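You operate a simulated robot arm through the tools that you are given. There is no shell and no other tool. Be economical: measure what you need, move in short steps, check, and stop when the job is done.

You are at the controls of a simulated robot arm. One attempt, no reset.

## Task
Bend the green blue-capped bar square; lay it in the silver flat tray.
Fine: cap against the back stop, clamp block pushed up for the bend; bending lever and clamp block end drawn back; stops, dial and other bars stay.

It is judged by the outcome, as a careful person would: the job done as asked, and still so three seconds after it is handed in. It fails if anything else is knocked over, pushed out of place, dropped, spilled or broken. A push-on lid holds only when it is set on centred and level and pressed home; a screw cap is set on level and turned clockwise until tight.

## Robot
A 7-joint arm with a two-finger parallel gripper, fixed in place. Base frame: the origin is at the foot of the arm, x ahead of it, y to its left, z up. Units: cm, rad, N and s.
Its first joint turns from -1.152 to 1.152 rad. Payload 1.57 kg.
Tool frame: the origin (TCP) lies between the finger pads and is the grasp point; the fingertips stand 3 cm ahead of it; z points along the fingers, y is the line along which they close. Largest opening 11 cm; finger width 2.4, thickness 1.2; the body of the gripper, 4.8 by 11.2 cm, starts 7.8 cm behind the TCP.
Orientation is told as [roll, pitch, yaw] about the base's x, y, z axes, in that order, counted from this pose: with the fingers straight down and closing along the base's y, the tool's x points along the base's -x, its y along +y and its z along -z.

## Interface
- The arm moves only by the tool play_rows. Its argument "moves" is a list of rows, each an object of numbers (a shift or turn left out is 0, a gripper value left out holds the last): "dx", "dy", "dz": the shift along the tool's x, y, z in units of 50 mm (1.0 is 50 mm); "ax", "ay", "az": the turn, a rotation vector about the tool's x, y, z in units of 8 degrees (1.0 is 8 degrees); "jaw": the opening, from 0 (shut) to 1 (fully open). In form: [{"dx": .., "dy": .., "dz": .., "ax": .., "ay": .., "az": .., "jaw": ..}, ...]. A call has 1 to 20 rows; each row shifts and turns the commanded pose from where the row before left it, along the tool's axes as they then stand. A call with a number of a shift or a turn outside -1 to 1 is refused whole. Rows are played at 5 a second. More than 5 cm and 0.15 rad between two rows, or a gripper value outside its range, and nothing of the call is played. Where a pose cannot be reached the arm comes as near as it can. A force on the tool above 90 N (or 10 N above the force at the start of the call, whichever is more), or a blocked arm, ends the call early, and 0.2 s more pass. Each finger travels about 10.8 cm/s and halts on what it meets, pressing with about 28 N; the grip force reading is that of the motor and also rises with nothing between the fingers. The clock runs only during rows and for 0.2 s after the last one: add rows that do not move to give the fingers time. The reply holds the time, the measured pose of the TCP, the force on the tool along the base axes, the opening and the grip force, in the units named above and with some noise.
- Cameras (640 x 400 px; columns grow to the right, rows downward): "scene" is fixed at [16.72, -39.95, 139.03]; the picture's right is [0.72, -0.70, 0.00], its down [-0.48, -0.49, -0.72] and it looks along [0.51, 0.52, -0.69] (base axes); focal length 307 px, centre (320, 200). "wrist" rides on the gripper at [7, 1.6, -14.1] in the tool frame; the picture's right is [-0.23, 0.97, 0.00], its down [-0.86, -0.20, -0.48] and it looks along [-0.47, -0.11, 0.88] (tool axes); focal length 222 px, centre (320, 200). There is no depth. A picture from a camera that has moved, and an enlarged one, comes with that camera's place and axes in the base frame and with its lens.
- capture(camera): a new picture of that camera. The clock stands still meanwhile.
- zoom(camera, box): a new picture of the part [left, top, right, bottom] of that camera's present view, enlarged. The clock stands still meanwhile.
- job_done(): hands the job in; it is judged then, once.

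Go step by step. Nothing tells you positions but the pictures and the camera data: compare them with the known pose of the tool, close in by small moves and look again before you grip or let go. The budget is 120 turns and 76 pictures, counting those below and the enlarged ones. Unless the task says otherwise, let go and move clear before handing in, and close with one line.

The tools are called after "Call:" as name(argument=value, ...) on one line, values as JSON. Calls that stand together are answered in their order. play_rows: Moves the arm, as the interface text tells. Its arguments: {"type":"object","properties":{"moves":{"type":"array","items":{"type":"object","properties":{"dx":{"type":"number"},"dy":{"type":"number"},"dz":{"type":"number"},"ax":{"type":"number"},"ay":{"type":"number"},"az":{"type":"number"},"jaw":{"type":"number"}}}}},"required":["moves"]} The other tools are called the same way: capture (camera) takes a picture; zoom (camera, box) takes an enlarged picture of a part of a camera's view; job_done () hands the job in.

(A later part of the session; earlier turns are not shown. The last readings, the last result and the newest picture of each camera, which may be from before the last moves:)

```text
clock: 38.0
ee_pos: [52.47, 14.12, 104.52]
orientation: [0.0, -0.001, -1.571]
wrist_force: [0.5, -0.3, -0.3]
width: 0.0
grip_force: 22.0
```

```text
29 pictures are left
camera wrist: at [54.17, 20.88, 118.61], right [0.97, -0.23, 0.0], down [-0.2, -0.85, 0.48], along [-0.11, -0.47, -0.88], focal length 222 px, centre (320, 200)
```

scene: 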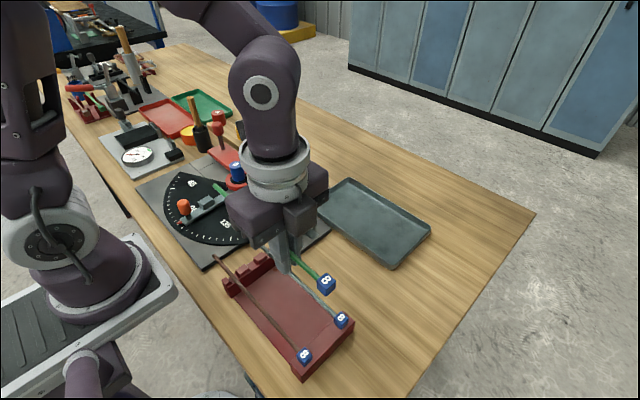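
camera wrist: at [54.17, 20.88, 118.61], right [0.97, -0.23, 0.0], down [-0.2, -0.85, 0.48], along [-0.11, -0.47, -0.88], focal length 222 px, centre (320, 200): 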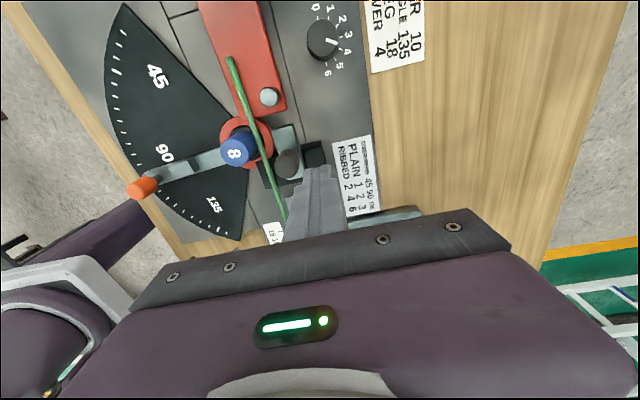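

The dial reads 4 (ribbed, 90°), consistent with the set stop. The knob is at ≈(49.2, 14), so I'll lower just behind it.

Call:
play_rows(moves=[{"dy": 0.07}, {"dz": 0.5}, {"dz": 0.5}, {"dz": 0.4}, {"dz": 0.25}, {}, {}])

Call:
zoom(camera="wrist", box=[180, 60, 400, 230])

```text
clock: 39.6
ee_pos: [52.94, 13.74, 96.21]
orientation: [0.0, -0.001, -1.57]
wrist_force: [0.6, -0.1, 0.1]
width: 0.01
grip_force: 21.3
```

```text
2.35 times, centred on (290, 145) of wrist
camera zoom: at [54.54, 20.79, 110.33], right [0.97, -0.23, 0.0], down [-0.2, -0.86, 0.48], along [-0.11, -0.47, -0.88], focal length 523 px, centre (391, 329)
```

zoom: 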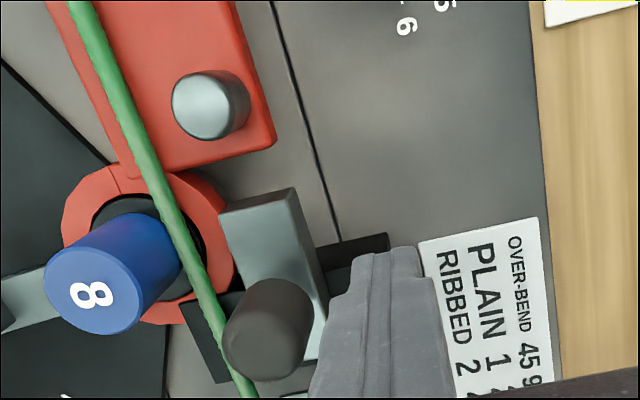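

Call:
play_rows(moves=[{"dy": -0.1}, {"dy": -0.1}, {"dy": -0.1}, {}, {}])

Call:
play_rows(moves=[{"dy": -0.08}, {"dy": -0.08}, {}, {}])

Call:
zoom(camera="wrist", box=[180, 60, 400, 230])

```text
clock: 40.8
ee_pos: [51.59, 13.83, 96.3]
orientation: [0.0, 0.001, -1.571]
wrist_force: [2.5, 0.5, -1.0]
width: 0.0
grip_force: 21.6
```

```text
clock: 41.8
ee_pos: [50.77, 13.86, 96.25]
orientation: [0.0, 0.0, -1.571]
wrist_force: [2.6, -1.9, 0.7]
width: 0.0
grip_force: 21.2
```

```text
2.35 times, centred on (290, 145) of wrist
camera zoom: at [52.39, 20.79, 110.33], right [0.97, -0.23, 0.0], down [-0.2, -0.86, 0.48], along [-0.11, -0.47, -0.88], focal length 523 px, centre (391, 329)
```

zoom: 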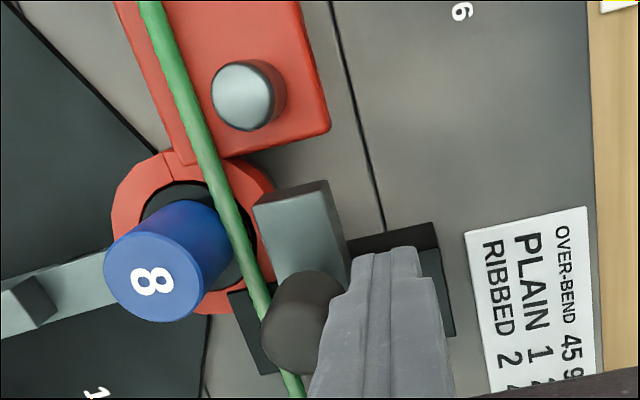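

The slab slides with about 2.6 N. I'll continue until it stops against the bar.

Call:
play_rows(moves=[{"dy": -0.06}, {"dy": -0.06}, {"dy": -0.06}, {}, {}])

Call:
play_rows(moves=[{"dy": -0.04}, {"dy": -0.04}, {}, {}])

Call:
zoom(camera="wrist", box=[180, 60, 400, 230])

```text
clock: 43.0
ee_pos: [49.85, 13.88, 96.31]
orientation: [0.0, 0.001, -1.572]
wrist_force: [4.8, 1.3, -0.5]
width: 0.0
grip_force: 21.3
```

```text
clock: 44.0
ee_pos: [49.52, 13.72, 96.15]
orientation: [0.002, 0.0, -1.571]
wrist_force: [7.5, -1.9, 15.0]
width: 0.0
grip_force: 21.3
```

```text
2.35 times, centred on (290, 145) of wrist
camera zoom: at [51.07, 20.73, 110.35], right [0.97, -0.23, 0.0], down [-0.2, -0.86, 0.48], along [-0.11, -0.47, -0.88], focal length 523 px, centre (391, 329)
```

zoom: 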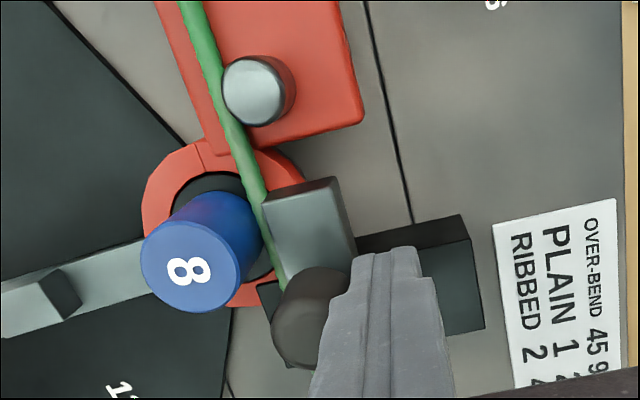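

The slab seems to be against the bar. One more firm small push to confirm.

Call:
play_rows(moves=[{"dy": -0.05}, {}, {"dy": -0.05}, {}, {}])

Call:
zoom(camera="wrist", box=[180, 60, 400, 230])

```text
clock: 45.2
ee_pos: [49.15, 13.83, 96.3]
orientation: [0.012, 0.001, -1.571]
wrist_force: [38.5, -1.2, 11.5]
width: 0.01
grip_force: 21.0
```

```text
2.35 times, centred on (290, 145) of wrist
camera zoom: at [50.77, 20.72, 110.38], right [0.97, -0.23, 0.01], down [-0.2, -0.86, 0.48], along [-0.1, -0.47, -0.88], focal length 523 px, centre (391, 329)
```

zoom: 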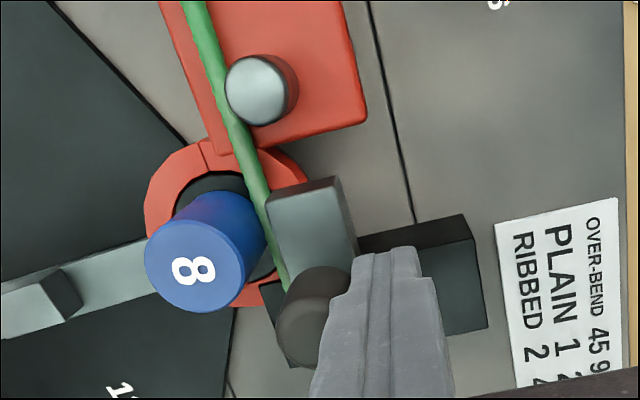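

Clamped firm at 38 N. I'll back off, rise, open the jaws, and go over the red lever handle (≈(48.1, 31.9)) to check reach.

Call:
play_rows(moves=[{"dy": 0.1}, {"dy": 0.2}, {"dz": -0.8}, {"dz": -0.8}, {"dz": -0.8, "jaw": 0.36}, {"dx": 0.72, "dy": -0.12}, {"dx": 0.72, "dy": -0.1}, {"dx": 0.72, "dy": -0.1}, {"dx": 0.72, "dy": -0.1}, {"dx": 0.72, "dy": -0.1}, {}, {}])

Call:
capture(camera="scene")

Call:
capture(camera="wrist")

```text
clock: 47.8
ee_pos: [48.12, 31.82, 108.23]
orientation: [-0.001, -0.002, -1.571]
wrist_force: [0.1, 0.5, 0.1]
width: 3.95
grip_force: 0.0
```

```text
24 pictures are left
```

scene: 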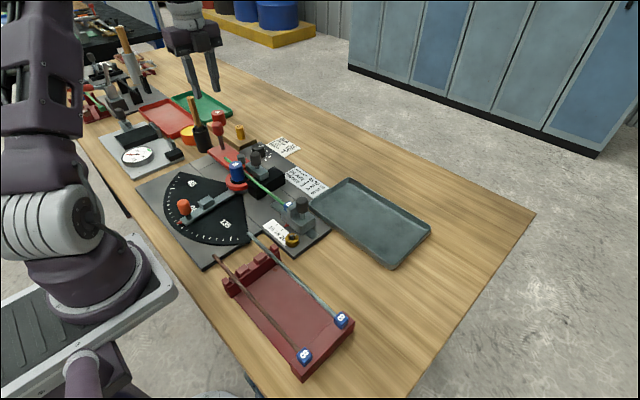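

```text
23 pictures are left
camera wrist: at [49.7, 38.74, 122.4], right [0.97, -0.23, 0.0], down [-0.2, -0.86, 0.48], along [-0.11, -0.47, -0.88], focal length 222 px, centre (320, 200)
```

wrist: 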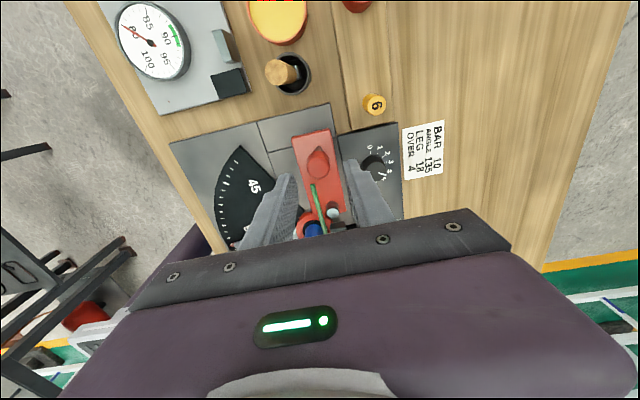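

The handle knob triangulates to ≈(47.4, 30.0, 96.5). I'll shift over it and lower around it.

Call:
play_rows(moves=[{"dy": -0.14, "dx": -0.36}, {"dz": 0.6}, {"dz": 0.6}, {}, {}])

Call:
zoom(camera="wrist", box=[220, 100, 420, 240])

```text
clock: 49.0
ee_pos: [47.18, 30.14, 102.18]
orientation: [0.001, 0.0, -1.57]
wrist_force: [0.7, 0.8, -0.3]
width: 3.96
grip_force: 0.1
```

```text
2.86 times, centred on (320, 170) of wrist
camera zoom: at [48.83, 36.97, 116.23], right [0.97, -0.23, 0.0], down [-0.2, -0.85, 0.48], along [-0.11, -0.47, -0.88], focal length 635 px, centre (320, 286)
```

zoom: 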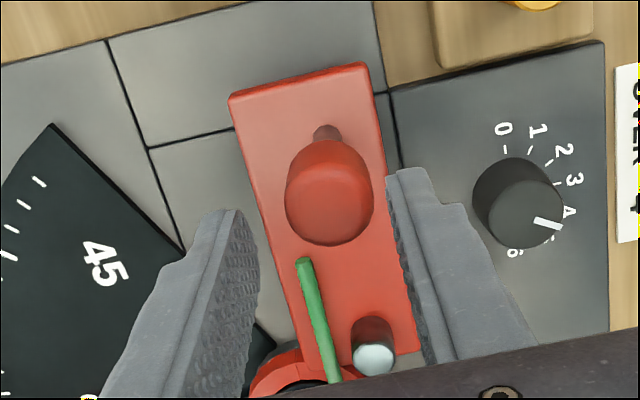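

Call:
play_rows(moves=[{"dy": 0.05, "dx": -0.09}, {"dz": 0.4}, {"dz": 0.3}, {"dz": 0.3}, {}, {}])

Call:
zoom(camera="wrist", box=[220, 100, 420, 240])

```text
clock: 50.4
ee_pos: [47.45, 29.51, 97.21]
orientation: [0.0, 0.0, -1.571]
wrist_force: [0.2, 0.1, -0.9]
width: 3.97
grip_force: 0.2
```

```text
2.86 times, centred on (320, 170) of wrist
camera zoom: at [49.04, 36.52, 111.3], right [0.97, -0.23, 0.0], down [-0.2, -0.86, 0.48], along [-0.11, -0.47, -0.88], focal length 635 px, centre (320, 286)
```

zoom: 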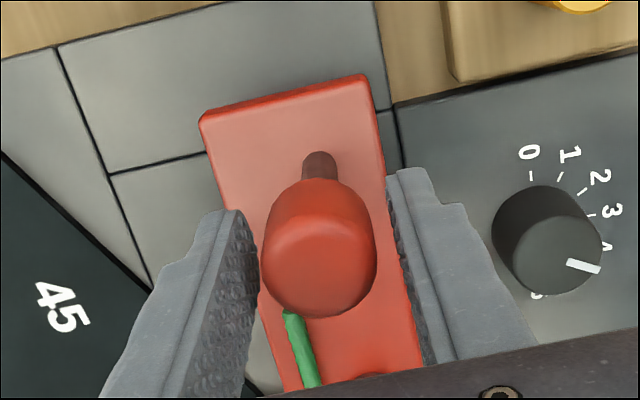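

Handle is between the fingers and reach is fine. I'll lower a little and close to measure the knob.

Call:
play_rows(moves=[{"dz": 0.12}, {}, {"jaw": 0.0}, {}, {}])

```text
clock: 51.6
ee_pos: [47.47, 29.59, 96.65]
orientation: [0.0, 0.0, -1.571]
wrist_force: [-0.2, 0.2, -2.7]
width: 2.79
grip_force: 38.1
```

The knob is 2.8 cm wide and centred. I'll loosen to a cage and swing the first 18° about the pivot (43.4, 15.9).

Call:
play_rows(moves=[{"jaw": 0.28}, {"dx": 0.07, "dy": -0.291, "az": -0.75}, {"dx": 0.07, "dy": -0.291, "az": -0.75}, {"dx": 0.07, "dy": -0.291, "az": -0.75}, {}])

Call:
capture(camera="scene")

```text
clock: 52.8
ee_pos: [43.06, 30.0, 96.72]
orientation: [0.001, 0.0, -1.255]
wrist_force: [0.4, -0.8, -0.6]
width: 3.13
grip_force: 0.9
```

```text
20 pictures are left
```

scene: 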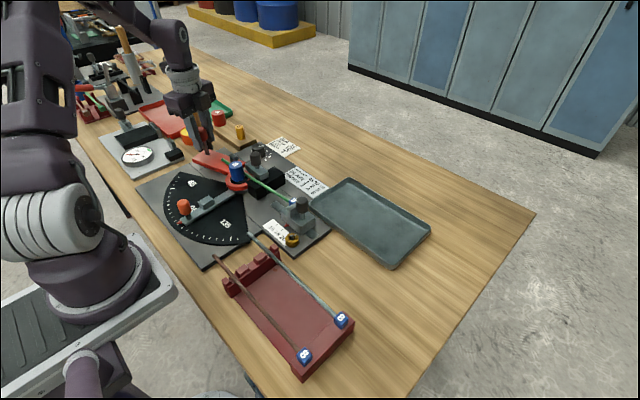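

The lever follows the arc as computed. Continuing the swing.

Call:
play_rows(moves=[{"dx": 0.07, "dy": -0.291, "az": -0.75}, {"dx": 0.07, "dy": -0.291, "az": -0.75}, {"dx": 0.07, "dy": -0.291, "az": -0.75}, {"dx": 0.07, "dy": -0.291, "az": -0.75}, {}])

Call:
play_rows(moves=[{"dx": 0.07, "dy": -0.291, "az": -0.75}, {"dx": 0.07, "dy": -0.291, "az": -0.75}, {"dx": 0.07, "dy": -0.291, "az": -0.75}, {"dx": 0.07, "dy": -0.291, "az": -0.75}, {}])

Call:
capture(camera="wrist")

```text
clock: 54.0
ee_pos: [37.16, 28.89, 96.79]
orientation: [0.0, 0.001, -0.838]
wrist_force: [1.2, 2.1, 1.0]
width: 3.26
grip_force: 0.8
```

```text
clock: 55.2
ee_pos: [32.4, 24.95, 96.67]
orientation: [-0.004, 0.001, -0.416]
wrist_force: [0.0, 1.3, 0.6]
width: 3.07
grip_force: 0.0
```

```text
19 pictures are left
camera wrist: at [26.64, 29.37, 110.76], right [0.6, 0.8, 0.0], down [0.7, -0.53, 0.48], along [0.38, -0.29, -0.88], focal length 222 px, centre (320, 200)
```

wrist: 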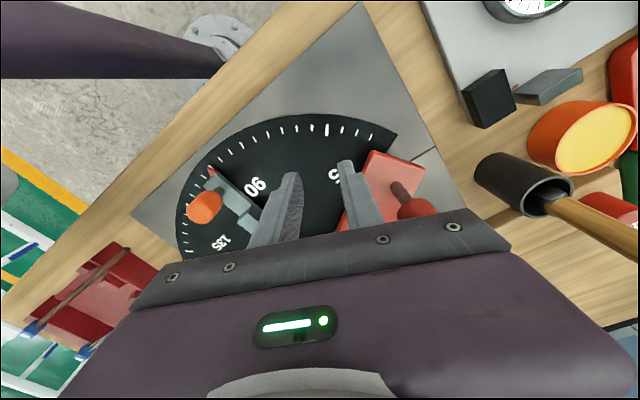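

The knob slipped out of the loose cage, leaving the lever at about 34°. I'll rise and turn so the finger edges push squarely, with a narrow jaw cradling the knob from behind.

Call:
play_rows(moves=[{"dz": -0.7}, {"dz": -0.7}, {"dz": -0.6, "jaw": 0.127}, {"az": -0.867}, {"az": -0.867}, {"az": -0.867}, {"az": -0.867}, {"az": -0.867}, {"az": -0.867}, {"dx": -0.74, "dy": 0.168}, {"dx": -0.74, "dy": 0.168}, {"dx": -0.74, "dy": 0.168}, {}, {}])

Call:
capture(camera="wrist")

Call:
zoom(camera="scene", box=[150, 90, 330, 250])

```text
clock: 58.2
ee_pos: [42.3, 30.94, 106.66]
orientation: [0.0, 0.0, 0.308]
wrist_force: [-0.1, 0.5, 0.3]
width: 1.38
grip_force: 0.0
```

```text
18 pictures are left
camera wrist: at [35.21, 30.37, 120.84], right [-0.08, 1.0, 0.0], down [0.88, 0.07, 0.48], along [0.48, 0.04, -0.88], focal length 222 px, centre (320, 200)
```

wrist: 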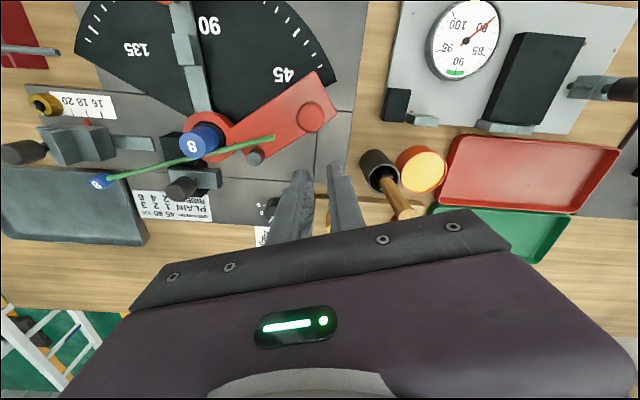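

```text
2.50 times, centred on (240, 170) of scene
camera zoom: at [16.72, -39.95, 139.03], right [0.72, -0.7, 0.0], down [-0.48, -0.49, -0.72], along [0.51, 0.52, -0.69], focal length 768 px, centre (520, 275)
```

zoom: 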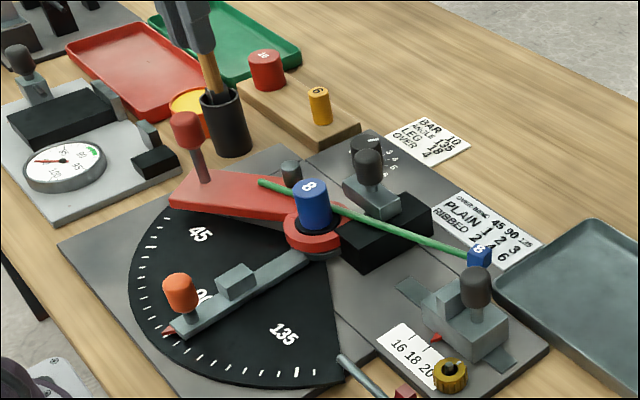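

The bar has swivelled off the stop rather than bent, and the clamp may have been pushed back. I'll look closely before fixing it.

Call:
zoom(camera="wrist", box=[60, 80, 340, 230])

Call:
zoom(camera="scene", box=[215, 135, 310, 220])

```text
2.29 times, centred on (200, 155) of wrist
camera zoom: at [35.21, 30.37, 120.84], right [-0.08, 1.0, 0.0], down [0.88, 0.07, 0.48], along [0.48, 0.04, -0.88], focal length 508 px, centre (594, 303)
```

zoom: 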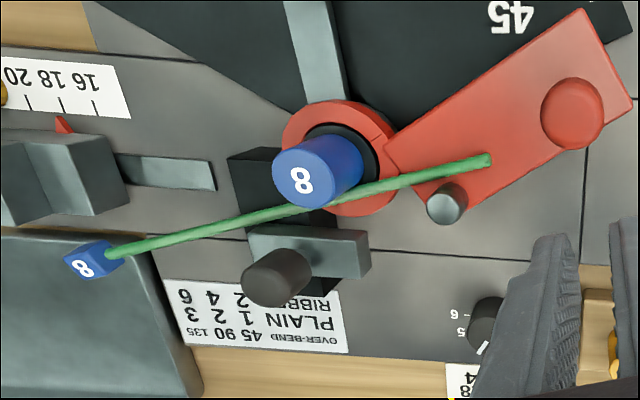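

```text
4.71 times, centred on (262, 178) of scene
camera zoom: at [16.72, -39.95, 139.03], right [0.72, -0.7, 0.0], down [-0.48, -0.49, -0.72], along [0.51, 0.52, -0.69], focal length 1445 px, centre (591, 306)
```

zoom: 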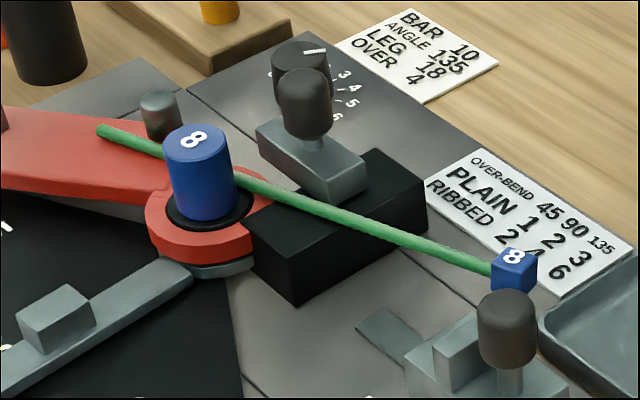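

The clamp block is back: my fingertips pressed on its top and dragged it as I retreated. First I return the lever, pushing its knob from the -x side.

Call:
play_rows(moves=[{"dx": 0.7, "dy": -0.015}, {"dx": 0.7, "dy": -0.015}, {}, {"dz": 0.7}, {"dz": 0.7}, {"dz": 0.55}, {}, {"dx": -0.15}, {}])

Call:
zoom(camera="wrist", box=[200, 60, 440, 240])

```text
clock: 60.2
ee_pos: [36.36, 28.94, 96.63]
orientation: [-0.001, -0.001, 0.308]
wrist_force: [0.6, 0.0, 0.2]
width: 1.41
grip_force: 0.1
```

```text
2.22 times, centred on (320, 150) of wrist
camera zoom: at [29.26, 28.25, 110.86], right [-0.08, 1.0, 0.0], down [0.88, 0.07, 0.48], along [0.48, 0.04, -0.88], focal length 494 px, centre (320, 311)
```

zoom: 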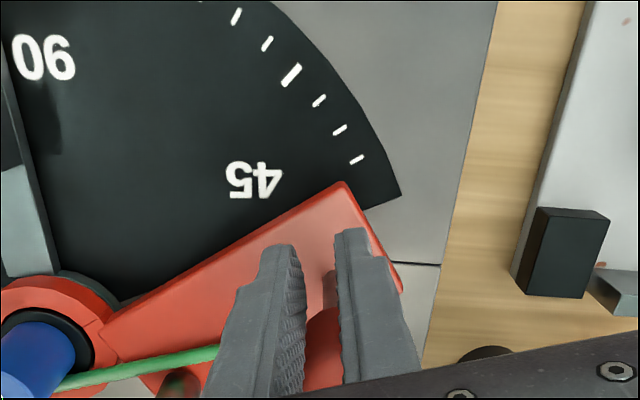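

The knob is centred in the cradle ahead of the fingers. I'll push it back along the arc.

Call:
play_rows(moves=[{"dx": -0.04}, {"dx": -0.306, "dy": 0.0345, "az": 0.75}, {"dx": -0.306, "dy": 0.0345, "az": 0.75}, {"dx": -0.306, "dy": 0.0345, "az": 0.75}, {"dx": -0.306, "dy": 0.0345, "az": 0.75}, {"dx": -0.306, "dy": 0.0345, "az": 0.75}, {}, {}])

Call:
play_rows(moves=[{"dx": -0.153, "dy": 0.017, "az": 0.375}, {}, {"dx": -0.077, "dy": 0.009, "az": 0.19}, {}, {}])

Call:
capture(camera="wrist")

```text
clock: 62.0
ee_pos: [44.0, 30.72, 96.77]
orientation: [0.001, 0.0, -0.216]
wrist_force: [0.4, 0.2, -0.4]
width: 1.4
grip_force: 0.2
```

```text
clock: 63.2
ee_pos: [45.09, 30.48, 96.89]
orientation: [0.0, 0.003, -0.294]
wrist_force: [-7.5, 3.1, 1.5]
width: 1.52
grip_force: 1.1
```

```text
13 pictures are left
camera wrist: at [38.89, 34.02, 110.97], right [0.5, 0.87, 0.0], down [0.76, -0.44, 0.48], along [0.41, -0.24, -0.88], focal length 222 px, centre (320, 200)
```

wrist: 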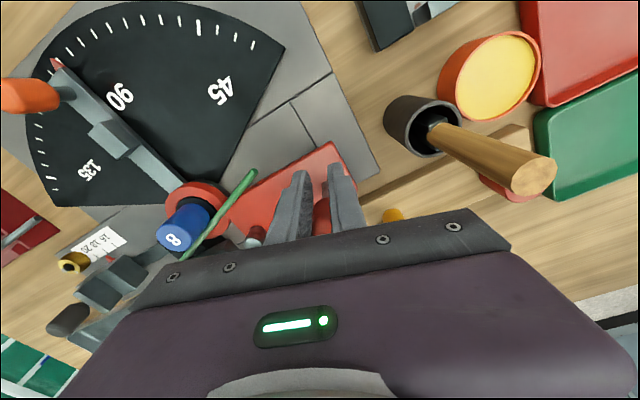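

The lever is back on its rest. I'll rise, align with the skewed bar, and go above the grip spot.

Call:
play_rows(moves=[{"dx": 0.1}, {"dz": -0.8}, {"dz": -0.8}, {"dz": -0.6, "jaw": 0.25}, {"az": 0.991}, {"az": 0.991}, {"az": 0.991}, {"az": 0.991}, {"az": 0.991}, {"az": 0.991}, {"az": 0.991}, {"dx": -0.787, "dy": -0.135}, {"dx": -0.787, "dy": -0.135}, {"dx": -0.787, "dy": -0.135}, {"dx": -0.787, "dy": -0.135}, {"dx": -0.787, "dy": -0.135}, {"dx": -0.787, "dy": -0.135}, {}, {}])

Call:
capture(camera="wrist")

```text
clock: 67.2
ee_pos: [48.22, 6.74, 107.7]
orientation: [-0.001, 0.001, -1.263]
wrist_force: [0.8, -0.8, -1.0]
width: 2.76
grip_force: 0.1
```

```text
12 pictures are left
camera wrist: at [47.56, 13.77, 121.77], right [1.0, 0.08, 0.0], down [0.07, -0.88, 0.48], along [0.04, -0.48, -0.88], focal length 222 px, centre (320, 200)
```

wrist: 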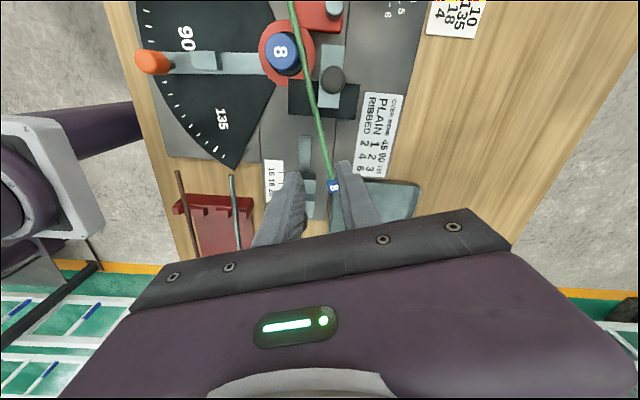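

Alignment good. Descending onto the bar.

Call:
play_rows(moves=[{"dy": 0.03, "dz": 0.8}, {"dz": 0.8}, {"dz": 0.8}, {"dz": 0.6}, {"dz": 0.3}, {"dz": 0.12}, {}, {}])

Call:
zoom(camera="wrist", box=[220, 20, 420, 220])

```text
clock: 69.0
ee_pos: [48.08, 6.69, 90.96]
orientation: [-0.001, -0.001, -1.264]
wrist_force: [0.4, 0.2, -0.1]
width: 2.78
grip_force: 0.1
```

```text
2.00 times, centred on (320, 120) of wrist
camera zoom: at [47.59, 13.9, 104.99], right [1.0, 0.08, 0.0], down [0.07, -0.88, 0.48], along [0.04, -0.48, -0.88], focal length 444 px, centre (320, 360)
```

zoom: 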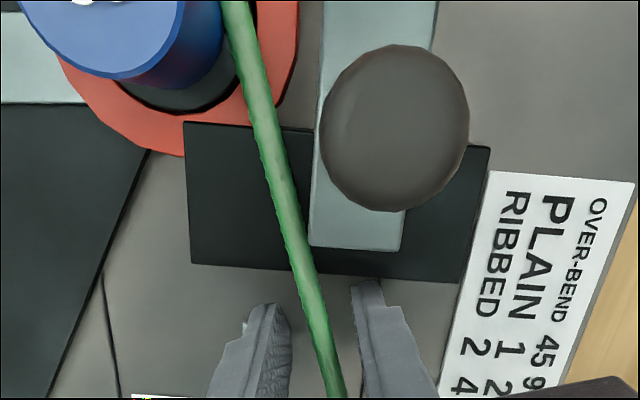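

Call:
play_rows(moves=[{"dz": 0.09}, {}, {"jaw": 0.0}, {}, {}, {"dz": -0.1}, {"dz": -0.2}, {"dz": -0.4}, {"dz": -0.6}, {}])

Call:
capture(camera="wrist")

```text
clock: 71.2
ee_pos: [48.19, 6.73, 96.85]
orientation: [0.0, -0.001, -1.265]
wrist_force: [-0.6, -0.7, -0.7]
width: 0.7
grip_force: 26.4
```

```text
10 pictures are left
camera wrist: at [47.55, 13.89, 110.96], right [1.0, 0.08, 0.0], down [0.07, -0.88, 0.48], along [0.04, -0.48, -0.88], focal length 222 px, centre (320, 200)
```

wrist: 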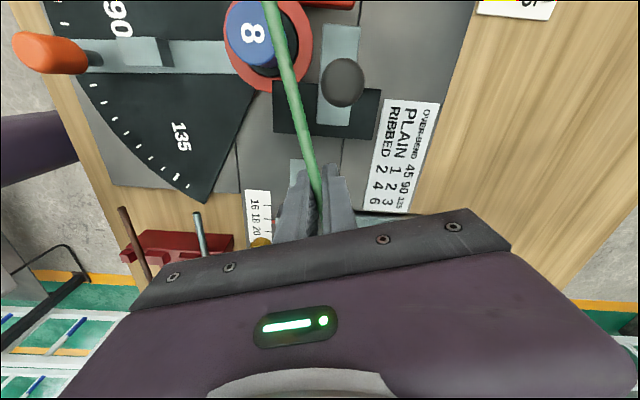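

Bar is held straight in the gripper. I'll straighten to -90°, centre over the gap, and lower as before.

Call:
play_rows(moves=[{"dz": -0.3}, {"az": 0.735}, {"az": 0.735}, {"az": 0.735}, {"dy": -0.36, "dx": 0.2}, {}, {}])

```text
clock: 72.8
ee_pos: [46.62, 7.88, 98.34]
orientation: [-0.002, -0.001, -1.572]
wrist_force: [-0.4, 0.6, -1.3]
width: 0.71
grip_force: 26.8
```

Call:
play_rows(moves=[{"dy": -0.04, "dz": 0.4}, {"dz": 0.4}, {"dz": 0.3}, {"dz": 0.2}, {"dz": 0.12}, {}, {}])

Call:
play_rows(moves=[{"dz": 0.06}, {"dz": 0.06}, {}, {"dx": -0.08}, {"dx": -0.08}, {"dx": -0.04}, {}, {}])

```text
clock: 74.4
ee_pos: [46.02, 7.89, 91.32]
orientation: [-0.001, 0.0, -1.571]
wrist_force: [-0.6, -0.9, -0.6]
width: 0.69
grip_force: 26.6
```

```text
clock: 76.2
ee_pos: [46.05, 6.85, 90.54]
orientation: [0.0, 0.0, -1.57]
wrist_force: [-0.5, 0.9, -1.9]
width: 0.68
grip_force: 26.5
```

Call:
play_rows(moves=[{"dx": -0.04}, {}, {"dx": -0.03}, {}, {}])

Call:
play_rows(moves=[{"dx": -0.03}, {}, {}])

```text
clock: 77.4
ee_pos: [46.11, 6.52, 90.51]
orientation: [0.0, -0.001, -1.573]
wrist_force: [-0.7, 1.2, 1.5]
width: 0.68
grip_force: 26.4
```

```text
clock: 78.2
ee_pos: [46.13, 6.32, 90.65]
orientation: [0.0, 0.001, -1.572]
wrist_force: [-0.2, -0.6, -0.6]
width: 0.69
grip_force: 26.7
```

Call:
play_rows(moves=[{"dx": -0.03}, {}, {}])

Call:
play_rows(moves=[{"dx": -0.03}, {}, {}])

Call:
play_rows(moves=[{"dx": -0.03}, {}, {}])

```text
clock: 79.0
ee_pos: [46.23, 6.13, 90.48]
orientation: [-0.001, 0.0, -1.569]
wrist_force: [-0.6, -0.4, -1.5]
width: 0.68
grip_force: 26.7
```

```text
clock: 79.8
ee_pos: [46.27, 6.14, 90.6]
orientation: [0.0, 0.0, -1.57]
wrist_force: [0.0, 1.1, 1.1]
width: 0.69
grip_force: 26.2
```

```text
clock: 80.6
ee_pos: [46.17, 5.95, 90.6]
orientation: [0.0, 0.001, -1.572]
wrist_force: [-0.9, 1.6, -1.5]
width: 0.67
grip_force: 26.5
```

Call:
play_rows(moves=[{"dx": -0.03}, {}, {}])

Call:
zoom(camera="scene", box=[240, 160, 310, 220])

```text
clock: 81.4
ee_pos: [46.12, 5.75, 90.66]
orientation: [-0.001, 0.0, -1.571]
wrist_force: [0.0, 6.3, -1.0]
width: 0.69
grip_force: 26.7
```

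```text
6.67 times, centred on (275, 190) of scene
camera zoom: at [16.72, -39.94, 139.04], right [0.72, -0.7, 0.0], down [-0.48, -0.49, -0.72], along [0.51, 0.52, -0.69], focal length 2047 px, centre (620, 267)
```

zoom: 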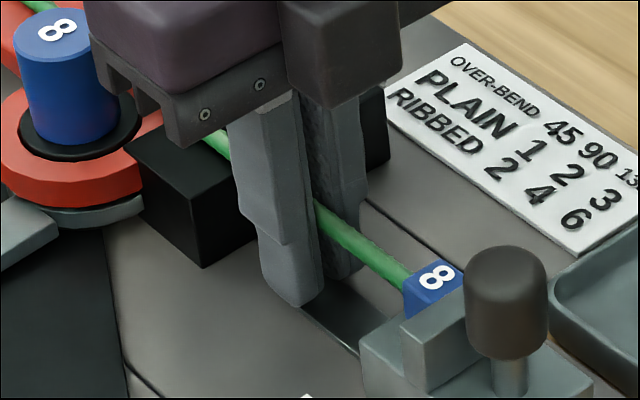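

Cap is on the stop (6.3 N). Now I'll slide to the mandrel.

Call:
play_rows(moves=[{"dy": -0.05}, {}, {"dy": -0.05}, {}, {"dy": -0.05}, {}, {}])

Call:
play_rows(moves=[{"dy": -0.03}, {}, {}])

Call:
play_rows(moves=[{"dy": -0.03}, {}, {}])

```text
clock: 83.0
ee_pos: [45.3, 5.87, 90.71]
orientation: [0.001, -0.002, -1.57]
wrist_force: [1.6, 4.1, -0.9]
width: 0.68
grip_force: 26.3
```

```text
clock: 83.8
ee_pos: [45.25, 5.77, 90.71]
orientation: [0.0, 0.0, -1.57]
wrist_force: [7.0, 5.7, 0.5]
width: 0.69
grip_force: 26.0
```

```text
clock: 84.6
ee_pos: [45.07, 5.76, 90.61]
orientation: [0.0, 0.0, -1.57]
wrist_force: [9.2, 4.4, 2.6]
width: 0.71
grip_force: 26.6
```

Touching both mandrel and stop. I'll release, rise, and go behind the clamp knob, this time higher so I don't touch the slab.

Call:
play_rows(moves=[{"dy": 0.03}, {}, {"jaw": 0.12}, {"jaw": 0.25}, {}, {}, {"dz": -0.5}, {"dz": -0.9}, {"dz": -0.9}, {"dz": -0.4, "jaw": 0}, {"dy": 0.5, "dx": 0.53}, {"dy": 0.5, "dx": 0.53}, {"dy": 0.58, "dx": 0.55}, {}, {}])

Call:
play_rows(moves=[{"dz": 0.5}, {"dz": 0.5}, {"dz": 0.25}, {}, {}])

```text
clock: 87.8
ee_pos: [53.22, 13.71, 104.27]
orientation: [-0.002, 0.0, -1.57]
wrist_force: [-0.5, 0.0, 0.1]
width: 0.0
grip_force: 21.0
```

```text
clock: 89.0
ee_pos: [53.14, 13.72, 97.99]
orientation: [0.0, -0.001, -1.57]
wrist_force: [0.1, -0.2, 0.7]
width: 0.01
grip_force: 21.8
```

Call:
play_rows(moves=[{"dz": 0.15}, {"dy": -0.12}, {"dy": -0.12}, {"dy": -0.12}, {"dy": -0.1}, {}])

Call:
play_rows(moves=[{"dy": -0.1}, {"dy": -0.08}, {"dy": -0.06}, {}])

Call:
play_rows(moves=[{"dy": -0.05}, {"dy": -0.05}, {}])

```text
clock: 90.4
ee_pos: [50.73, 13.8, 97.1]
orientation: [0.0, -0.001, -1.571]
wrist_force: [2.0, -1.6, -1.0]
width: 0.0
grip_force: 21.4
```

```text
clock: 91.4
ee_pos: [49.6, 13.8, 97.19]
orientation: [0.0, 0.001, -1.57]
wrist_force: [1.8, -1.7, -0.1]
width: 0.02
grip_force: 20.8
```

```text
clock: 92.2
ee_pos: [49.33, 13.78, 97.17]
orientation: [0.006, 0.001, -1.572]
wrist_force: [22.2, 0.1, -5.9]
width: 0.0
grip_force: 20.6
```

Call:
play_rows(moves=[{"dy": -0.06}, {"dy": -0.06}, {}, {}])

Call:
play_rows(moves=[{"dy": 0.12}, {"dy": 0.1}, {"dy": 0.1}, {"dz": -0.6}, {"dz": -0.6}, {}])

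Call:
zoom(camera="wrist", box=[120, 60, 380, 230])

```text
clock: 93.2
ee_pos: [49.28, 13.82, 97.08]
orientation: [0.021, 0.003, -1.57]
wrist_force: [59.8, -6.2, -1.5]
width: 0.03
grip_force: 21.3
```

```text
clock: 94.6
ee_pos: [50.08, 13.73, 103.16]
orientation: [0.0, 0.0, -1.571]
wrist_force: [0.0, 0.1, 0.1]
width: 0.0
grip_force: 21.5
```

```text
2.35 times, centred on (250, 145) of wrist
camera zoom: at [51.66, 20.65, 117.31], right [0.97, -0.23, 0.0], down [-0.2, -0.85, 0.48], along [-0.11, -0.47, -0.88], focal length 523 px, centre (485, 329)
```

zoom: 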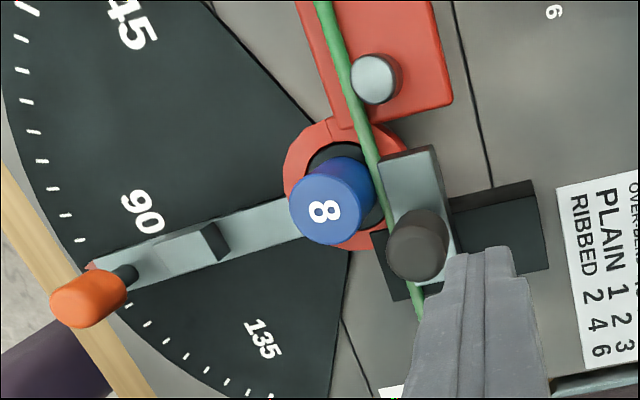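

The clamp block stays up against the bar. Next I'll grip the lever knob, swing it a first 12°, and re-cradle from behind for a rigid push.

Call:
play_rows(moves=[{"dz": -0.7}, {"dx": 0.8, "dy": -0.13, "jaw": 0.36}, {"dx": 0.8, "dy": -0.13}, {"dx": 0.8, "dy": -0.13}, {"dx": 0.8, "dy": -0.13}, {}, {"dz": 0.7}, {"dz": 0.6}, {"dz": 0.4}, {"dz": 0.3}, {}, {}])

Call:
play_rows(moves=[{"jaw": 0.0}, {}, {}])

```text
clock: 97.2
ee_pos: [47.37, 29.84, 96.64]
orientation: [0.001, -0.001, -1.573]
wrist_force: [0.6, 0.0, 0.5]
width: 3.99
grip_force: 0.0
```

```text
clock: 98.0
ee_pos: [47.38, 29.78, 96.63]
orientation: [0.001, 0.0, -1.571]
wrist_force: [0.5, 1.5, -3.6]
width: 2.82
grip_force: 38.5
```

Call:
play_rows(moves=[{"dx": 0.049, "dy": -0.196, "az": -0.5}, {}, {"dx": 0.049, "dy": -0.196, "az": -0.5}, {}, {"dx": 0.049, "dy": -0.196, "az": -0.5}, {}, {}])

```text
clock: 99.6
ee_pos: [44.51, 30.27, 96.57]
orientation: [0.002, -0.003, -1.361]
wrist_force: [8.8, -4.5, -12.0]
width: 2.79
grip_force: 38.0
```

Resistance of about 9 N has begun, with the grip holding. Continuing carefully in small steps.

Call:
play_rows(moves=[{"dx": 0.049, "dy": -0.196, "az": -0.5}, {}, {"dx": 0.049, "dy": -0.196, "az": -0.5}, {}, {}])

Call:
zoom(camera="scene", box=[160, 110, 320, 240])

```text
clock: 100.8
ee_pos: [42.58, 30.42, 96.76]
orientation: [-0.002, -0.001, -1.22]
wrist_force: [6.3, -13.0, -17.7]
width: 2.79
grip_force: 38.3
```

```text
3.08 times, centred on (240, 175) of scene
camera zoom: at [16.76, -39.97, 139.02], right [0.72, -0.7, 0.0], down [-0.48, -0.49, -0.72], along [0.51, 0.52, -0.69], focal length 945 px, centre (566, 277)
```

zoom: 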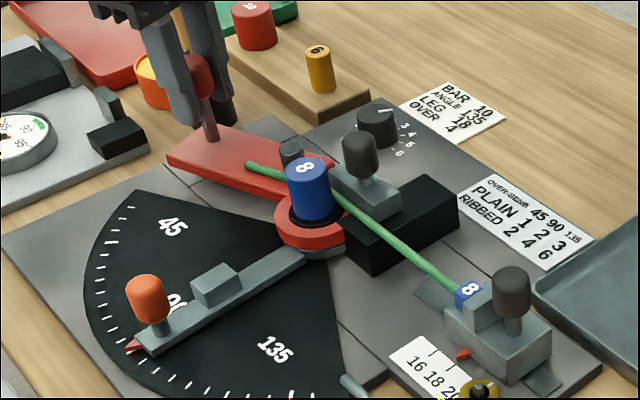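

Bar stays on the stop, clamp holds, lever at about 20°. I'll trim radial and vertical strain, then go on.

Call:
play_rows(moves=[{"dx": -0.03, "dz": 0.03}, {}, {"dx": 0.047, "dy": -0.195, "az": -0.5}, {}, {"dx": 0.047, "dy": -0.195, "az": -0.5}, {}, {}])

Call:
play_rows(moves=[{"dx": 0.047, "dy": -0.195, "az": -0.5}, {}, {"dx": 0.047, "dy": -0.195, "az": -0.5}, {}, {"dx": 0.047, "dy": -0.195, "az": -0.5}, {}, {}])

```text
clock: 102.4
ee_pos: [40.48, 30.02, 96.48]
orientation: [0.001, 0.002, -1.081]
wrist_force: [4.8, 10.8, 30.4]
width: 2.79
grip_force: 38.0
```

```text
clock: 104.0
ee_pos: [37.64, 29.0, 96.41]
orientation: [-0.004, 0.0, -0.873]
wrist_force: [1.0, 17.3, -12.4]
width: 2.77
grip_force: 38.2
```

Call:
play_rows(moves=[{"dx": 0.02}, {"dx": 0.048, "dy": -0.195, "az": -0.5}, {}, {"dx": 0.048, "dy": -0.195, "az": -0.5}, {}, {"dx": 0.048, "dy": -0.195, "az": -0.5}, {}, {}])

Call:
play_rows(moves=[{"dx": 0.049, "dy": -0.195, "az": -0.5}, {}, {"dx": 0.049, "dy": -0.195, "az": -0.5}, {}, {"dx": 0.049, "dy": -0.195, "az": -0.5}, {}, {}])

Call:
zoom(camera="scene", box=[160, 110, 320, 240])

```text
clock: 105.8
ee_pos: [35.08, 27.51, 96.58]
orientation: [0.0, 0.0, -0.664]
wrist_force: [3.7, 10.5, 0.2]
width: 2.79
grip_force: 38.1
```

```text
clock: 107.4
ee_pos: [32.74, 25.44, 96.39]
orientation: [0.001, 0.0, -0.455]
wrist_force: [15.4, -6.9, -16.4]
width: 2.78
grip_force: 38.4
```

```text
3.08 times, centred on (240, 175) of scene
camera zoom: at [16.77, -39.96, 139.02], right [0.72, -0.7, 0.0], down [-0.48, -0.49, -0.72], along [0.51, 0.52, -0.69], focal length 945 px, centre (566, 277)
```

zoom: 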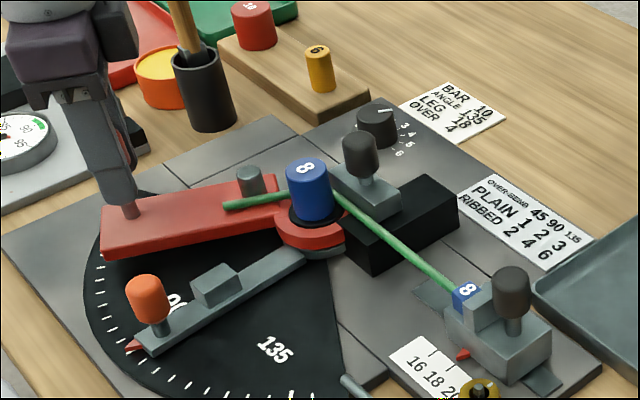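

The bar is bending nicely, with lever at ~64°, clamp holding and cap on the stop. Continue toward the angle stop.

Call:
play_rows(moves=[{"dx": -0.02}, {"dx": 0.049, "dy": -0.195, "az": -0.5}, {}, {"dx": 0.049, "dy": -0.195, "az": -0.5}, {}, {"dx": 0.049, "dy": -0.195, "az": -0.5}, {}, {}])

Call:
play_rows(moves=[{"dx": 0.048, "dy": -0.195, "az": -0.5}, {}, {"dx": 0.048, "dy": -0.195, "az": -0.5}, {}, {}])

Call:
play_rows(moves=[{"dx": 0.024, "dy": -0.098, "az": -0.25}, {}, {}])

```text
clock: 109.2
ee_pos: [31.17, 23.06, 96.48]
orientation: [0.0, -0.002, -0.244]
wrist_force: [1.8, 10.1, -4.1]
width: 2.81
grip_force: 38.3
```

```text
clock: 110.4
ee_pos: [30.15, 21.27, 96.54]
orientation: [0.0, 0.0, -0.105]
wrist_force: [-12.7, 14.1, 24.6]
width: 2.77
grip_force: 38.2
```

```text
clock: 111.2
ee_pos: [29.93, 20.6, 96.34]
orientation: [0.0, -0.001, -0.07]
wrist_force: [-9.3, 10.8, 25.5]
width: 2.78
grip_force: 37.7
```

At about 87°. Now 2° steps, watching for the angle stop.

Call:
play_rows(moves=[{"dx": 0.035, "dy": -0.098, "az": -0.25}, {}, {}])

Call:
play_rows(moves=[{"dx": 0.024, "dy": -0.098, "az": -0.25}, {}, {}])

Call:
play_rows(moves=[{"dx": 0.02, "dy": -0.098, "az": -0.25}, {}, {}])

```text
clock: 112.0
ee_pos: [29.83, 20.31, 96.49]
orientation: [0.0, -0.002, -0.036]
wrist_force: [5.9, 5.1, 29.3]
width: 2.8
grip_force: 37.9
```

```text
clock: 112.8
ee_pos: [29.74, 19.8, 96.44]
orientation: [0.001, 0.0, -0.001]
wrist_force: [3.9, 7.0, 28.9]
width: 2.77
grip_force: 38.8
```

```text
clock: 113.6
ee_pos: [29.57, 19.25, 96.49]
orientation: [-0.005, 0.002, 0.035]
wrist_force: [1.7, 8.1, -31.2]
width: 2.78
grip_force: 37.8
```

Call:
play_rows(moves=[{"dx": 0.01, "dy": -0.05, "az": -0.125}, {}, {}])

Call:
play_rows(moves=[{"dx": 0.01, "dy": -0.05, "az": -0.125}, {}, {}])

Call:
play_rows(moves=[{"dx": 0.01, "dy": -0.05, "az": -0.125}, {}, {}])

```text
clock: 114.4
ee_pos: [29.52, 19.11, 96.55]
orientation: [-0.003, 0.002, 0.053]
wrist_force: [-4.8, 7.5, -30.5]
width: 2.79
grip_force: 38.0
```

```text
clock: 115.2
ee_pos: [29.57, 18.97, 96.6]
orientation: [0.005, -0.002, 0.072]
wrist_force: [-9.8, 36.7, -14.6]
width: 2.76
grip_force: 38.6
```

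```text
clock: 116.0
ee_pos: [29.5, 18.98, 96.6]
orientation: [0.008, -0.008, 0.09]
wrist_force: [-18.6, 59.0, 8.7]
width: 2.78
grip_force: 38.6
```

Stop reached (59 N at ~94.5°). Now draw the lever back along the same arc.

Call:
play_rows(moves=[{"dx": -0.045, "dy": 0.128, "az": 0.333}, {"dx": -0.085, "dy": 0.24, "az": 0.625}, {"dx": -0.0985, "dy": 0.286, "az": 0.75}, {"dx": -0.0985, "dy": 0.286, "az": 0.75}, {}])

Call:
play_rows(moves=[{"dx": -0.0985, "dy": 0.286, "az": 0.75}, {"dx": -0.0985, "dy": 0.286, "az": 0.75}, {"dx": -0.0985, "dy": 0.286, "az": 0.75}, {}])

Call:
play_rows(moves=[{"dx": -0.0985, "dy": 0.286, "az": 0.75}, {"dx": -0.0985, "dy": 0.286, "az": 0.75}, {"dx": -0.0985, "dy": 0.286, "az": 0.75}, {}])

```text
clock: 117.2
ee_pos: [31.25, 23.19, 96.42]
orientation: [-0.002, 0.0, -0.26]
wrist_force: [-18.8, 10.2, -23.3]
width: 2.77
grip_force: 38.3
```

```text
clock: 118.2
ee_pos: [34.38, 26.69, 96.48]
orientation: [0.001, 0.001, -0.572]
wrist_force: [-5.7, 7.7, -1.3]
width: 2.77
grip_force: 37.7
```

```text
clock: 119.2
ee_pos: [38.19, 28.95, 96.47]
orientation: [0.001, -0.004, -0.89]
wrist_force: [5.6, -10.5, 23.1]
width: 2.76
grip_force: 38.1
```

Call:
play_rows(moves=[{"dx": -0.0985, "dy": 0.286, "az": 0.75}, {"dx": -0.0985, "dy": 0.286, "az": 0.75}, {"dx": -0.0985, "dy": 0.286, "az": 0.75}, {}])

Call:
play_rows(moves=[{"dx": -0.0985, "dy": 0.286, "az": 0.75}, {"dx": -0.0985, "dy": 0.286, "az": 0.75}, {}])

Call:
play_rows(moves=[{"dx": -0.08, "dy": 0.238, "az": 0.625}, {}, {"dx": -0.033, "dy": 0.095, "az": 0.25}, {}])

```text
clock: 120.2
ee_pos: [42.44, 30.09, 96.29]
orientation: [0.001, -0.001, -1.203]
wrist_force: [0.6, -20.5, 15.8]
width: 2.76
grip_force: 38.0
```

```text
clock: 121.0
ee_pos: [45.43, 30.08, 96.38]
orientation: [-0.003, -0.004, -1.409]
wrist_force: [-4.1, -29.7, -3.3]
width: 2.77
grip_force: 38.4
```

```text
clock: 122.0
ee_pos: [47.04, 29.66, 96.43]
orientation: [-0.003, 0.0, -1.53]
wrist_force: [-7.6, -29.0, -6.0]
width: 2.78
grip_force: 38.2
```

Call:
play_rows(moves=[{"dx": -0.06}, {"dx": -0.015, "dy": 0.06, "az": 0.25}, {}, {"dy": 0.03}, {}])

Call:
play_rows(moves=[{"jaw": 0.36}, {}, {}, {"dz": -0.7}, {"dz": -0.7}, {"dz": -0.8}, {}])

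Call:
zoom(camera="scene", box=[160, 110, 320, 240])

```text
clock: 123.2
ee_pos: [47.47, 29.71, 96.49]
orientation: [-0.001, 0.003, -1.564]
wrist_force: [-5.3, 11.8, -21.5]
width: 2.79
grip_force: 38.0
```

```text
clock: 124.8
ee_pos: [47.54, 29.54, 107.4]
orientation: [0.001, 0.001, -1.566]
wrist_force: [0.6, -0.3, -0.2]
width: 3.98
grip_force: 0.1
```

```text
3.08 times, centred on (240, 175) of scene
camera zoom: at [16.72, -39.95, 139.03], right [0.72, -0.7, 0.0], down [-0.48, -0.49, -0.72], along [0.51, 0.52, -0.69], focal length 945 px, centre (566, 277)
```

zoom: 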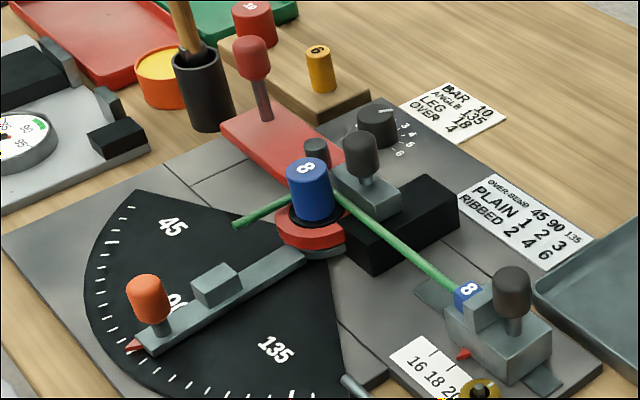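

The bend is about square and the lever is home. Next I'll draw back the clamp by gripping its knob with yaw 0.

Call:
play_rows(moves=[{"dx": -0.7}, {"dx": -0.7}, {"dx": -0.7}, {"dx": -0.7}, {"dx": -0.33, "dy": -0.14}, {"az": -0.9375}, {"az": -0.9375}, {"az": -0.9375}, {"az": -0.9375}, {"az": -0.9375}, {"az": -0.9375}, {"az": -0.9375}, {"az": -0.9375}, {"az": -0.9375}, {"az": -0.9375}, {"az": -0.9375}, {"az": -0.9375, "jaw": 0.4}, {"dz": 0.8}, {}, {}])

Call:
zoom(camera="wrist", box=[160, 40, 480, 240])

```text
clock: 129.0
ee_pos: [47.11, 13.82, 103.38]
orientation: [0.0, -0.001, 0.003]
wrist_force: [-0.9, 0.4, 0.3]
width: 4.41
grip_force: 0.1
```

```text
2.00 times, centred on (320, 140) of wrist
camera zoom: at [40.07, 15.35, 117.5], right [0.22, 0.98, 0.0], down [0.86, -0.19, 0.48], along [0.47, -0.11, -0.88], focal length 444 px, centre (320, 320)
```

zoom: 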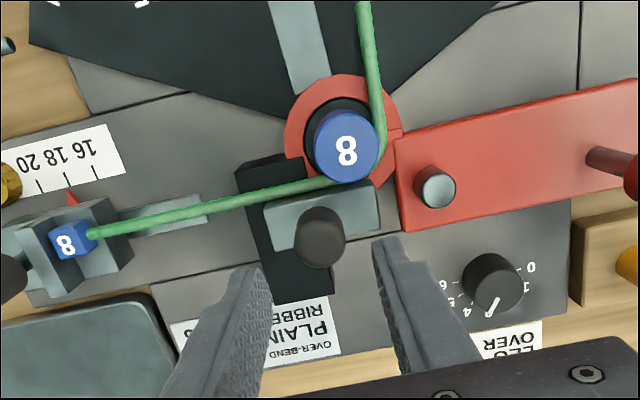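

The right-angle bend is clearly visible. The clamp knob is at (46.8, 13.8); I'll lower, grip and draw it back 2.2 cm.

Call:
play_rows(moves=[{"dx": 0.04}, {"dz": 0.5}, {"dz": 0.5}, {"dz": 0.28}, {}, {"jaw": 0.0}, {}, {}])

Call:
play_rows(moves=[{"dx": -0.08}, {"dx": -0.1}, {"dx": -0.1}, {"dx": -0.1}, {"dx": -0.07}, {}, {}])

```text
clock: 130.8
ee_pos: [46.62, 13.83, 96.94]
orientation: [0.001, 0.0, 0.005]
wrist_force: [0.1, 3.6, -10.3]
width: 2.55
grip_force: 36.4
```

```text
clock: 132.4
ee_pos: [48.8, 13.84, 96.96]
orientation: [0.0, 0.004, 0.005]
wrist_force: [-30.3, 10.0, -5.3]
width: 2.59
grip_force: 37.3
```

The clamp is back at its limit. I'll release, rise, turn to -90° and go over the bar's long leg.

Call:
play_rows(moves=[{"dx": 0.03}, {"jaw": 0.4}, {}, {"dz": -0.8}, {"dz": -0.8}, {"az": 0.9375}, {"az": 0.9375}, {"az": 0.9375}, {"az": 0.9375}, {"az": 0.9375}, {"az": 0.9375}, {"az": 0.9375}, {"az": 0.9375}, {"az": 0.9375}, {"az": 0.9375}, {"az": 0.9375}, {"az": 0.9375, "jaw": 0.25}, {"dx": -0.8, "dy": -0.35}, {"dx": -0.79, "dy": -0.34}, {}])

Call:
play_rows(moves=[{}, {"dz": 0.6}, {"dz": 0.6}, {"dz": 0.5}, {"dz": 0.3}, {}, {}])

Call:
zoom(camera="wrist", box=[160, 20, 420, 220])

```text
clock: 136.6
ee_pos: [45.71, 5.54, 105.06]
orientation: [-0.001, -0.001, -1.565]
wrist_force: [-0.1, 0.0, -0.1]
width: 2.73
grip_force: 0.0
```

```text
clock: 138.2
ee_pos: [45.52, 5.91, 94.97]
orientation: [0.0, 0.001, -1.566]
wrist_force: [-0.6, -0.1, -0.9]
width: 2.76
grip_force: 0.1
```

```text
2.00 times, centred on (290, 120) of wrist
camera zoom: at [47.1, 12.71, 109.04], right [0.98, -0.22, 0.0], down [-0.19, -0.86, 0.48], along [-0.11, -0.47, -0.88], focal length 444 px, centre (380, 360)
```

zoom: 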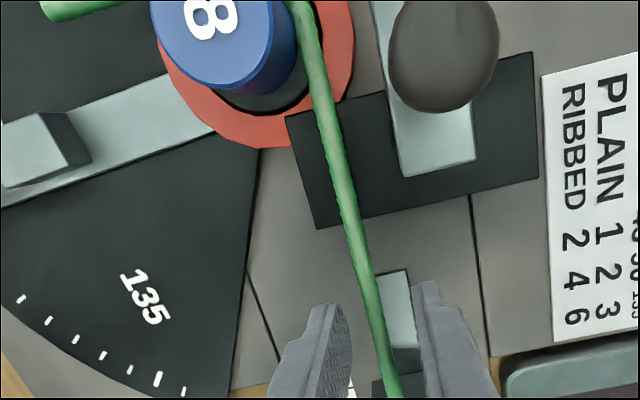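

Bar lies between the fingers. Lower, grip, lift.

Call:
play_rows(moves=[{"dy": -0.04, "dz": 0.4}, {"dz": 0.3}, {"dz": 0.19}, {}, {}, {"jaw": 0.0}, {}, {}, {"dz": -0.1}, {"dz": -0.1}, {}])

Call:
play_rows(moves=[{"dz": -0.4}, {"dz": -0.6}, {"dz": -0.8}, {"dz": -0.8}, {"dz": -0.6}, {}])

```text
clock: 140.6
ee_pos: [45.28, 5.72, 91.59]
orientation: [0.001, 0.001, -1.564]
wrist_force: [2.2, 1.2, -2.2]
width: 0.69
grip_force: 26.2
```

```text
clock: 142.0
ee_pos: [45.16, 5.94, 107.65]
orientation: [0.002, -0.001, -1.566]
wrist_force: [-0.3, -0.5, -1.8]
width: 0.7
grip_force: 26.0
```

Held and lifted. Moving toward the tray and turning 180° so the short leg points away from me, into the tray.

Call:
play_rows(moves=[{"dx": -0.7, "dy": 0.24}, {"dx": -0.7, "dy": 0.24}, {"dx": -0.7, "dy": 0.24}, {"dx": -0.7, "dy": 0.24}, {"az": -0.9}, {"az": -0.9}, {"az": -0.9}, {"az": -0.9}, {"az": -0.9}, {"az": -0.9}, {"az": -0.9}, {"az": -0.9}, {"az": -0.9}, {"az": -0.9}, {}])

Call:
play_rows(moves=[{"az": -0.9}, {"az": -0.9}, {"az": -0.9}, {"az": -0.9}, {"az": -0.9}, {"az": -0.9}, {"az": -0.9}, {"az": -0.9}, {"az": -0.9}, {"az": -0.9}, {"az": -0.9}, {"az": -0.9}, {"az": -0.9}, {"az": -0.9}, {"az": -0.9}, {}])

```text
clock: 145.2
ee_pos: [50.19, -8.28, 107.78]
orientation: [-0.002, 0.0, -0.308]
wrist_force: [-0.4, -0.1, -1.2]
width: 0.66
grip_force: 26.3
```

```text
clock: 148.6
ee_pos: [50.12, -8.08, 107.66]
orientation: [0.001, 0.001, 1.579]
wrist_force: [-0.1, -0.2, -1.0]
width: 0.69
grip_force: 26.1
```

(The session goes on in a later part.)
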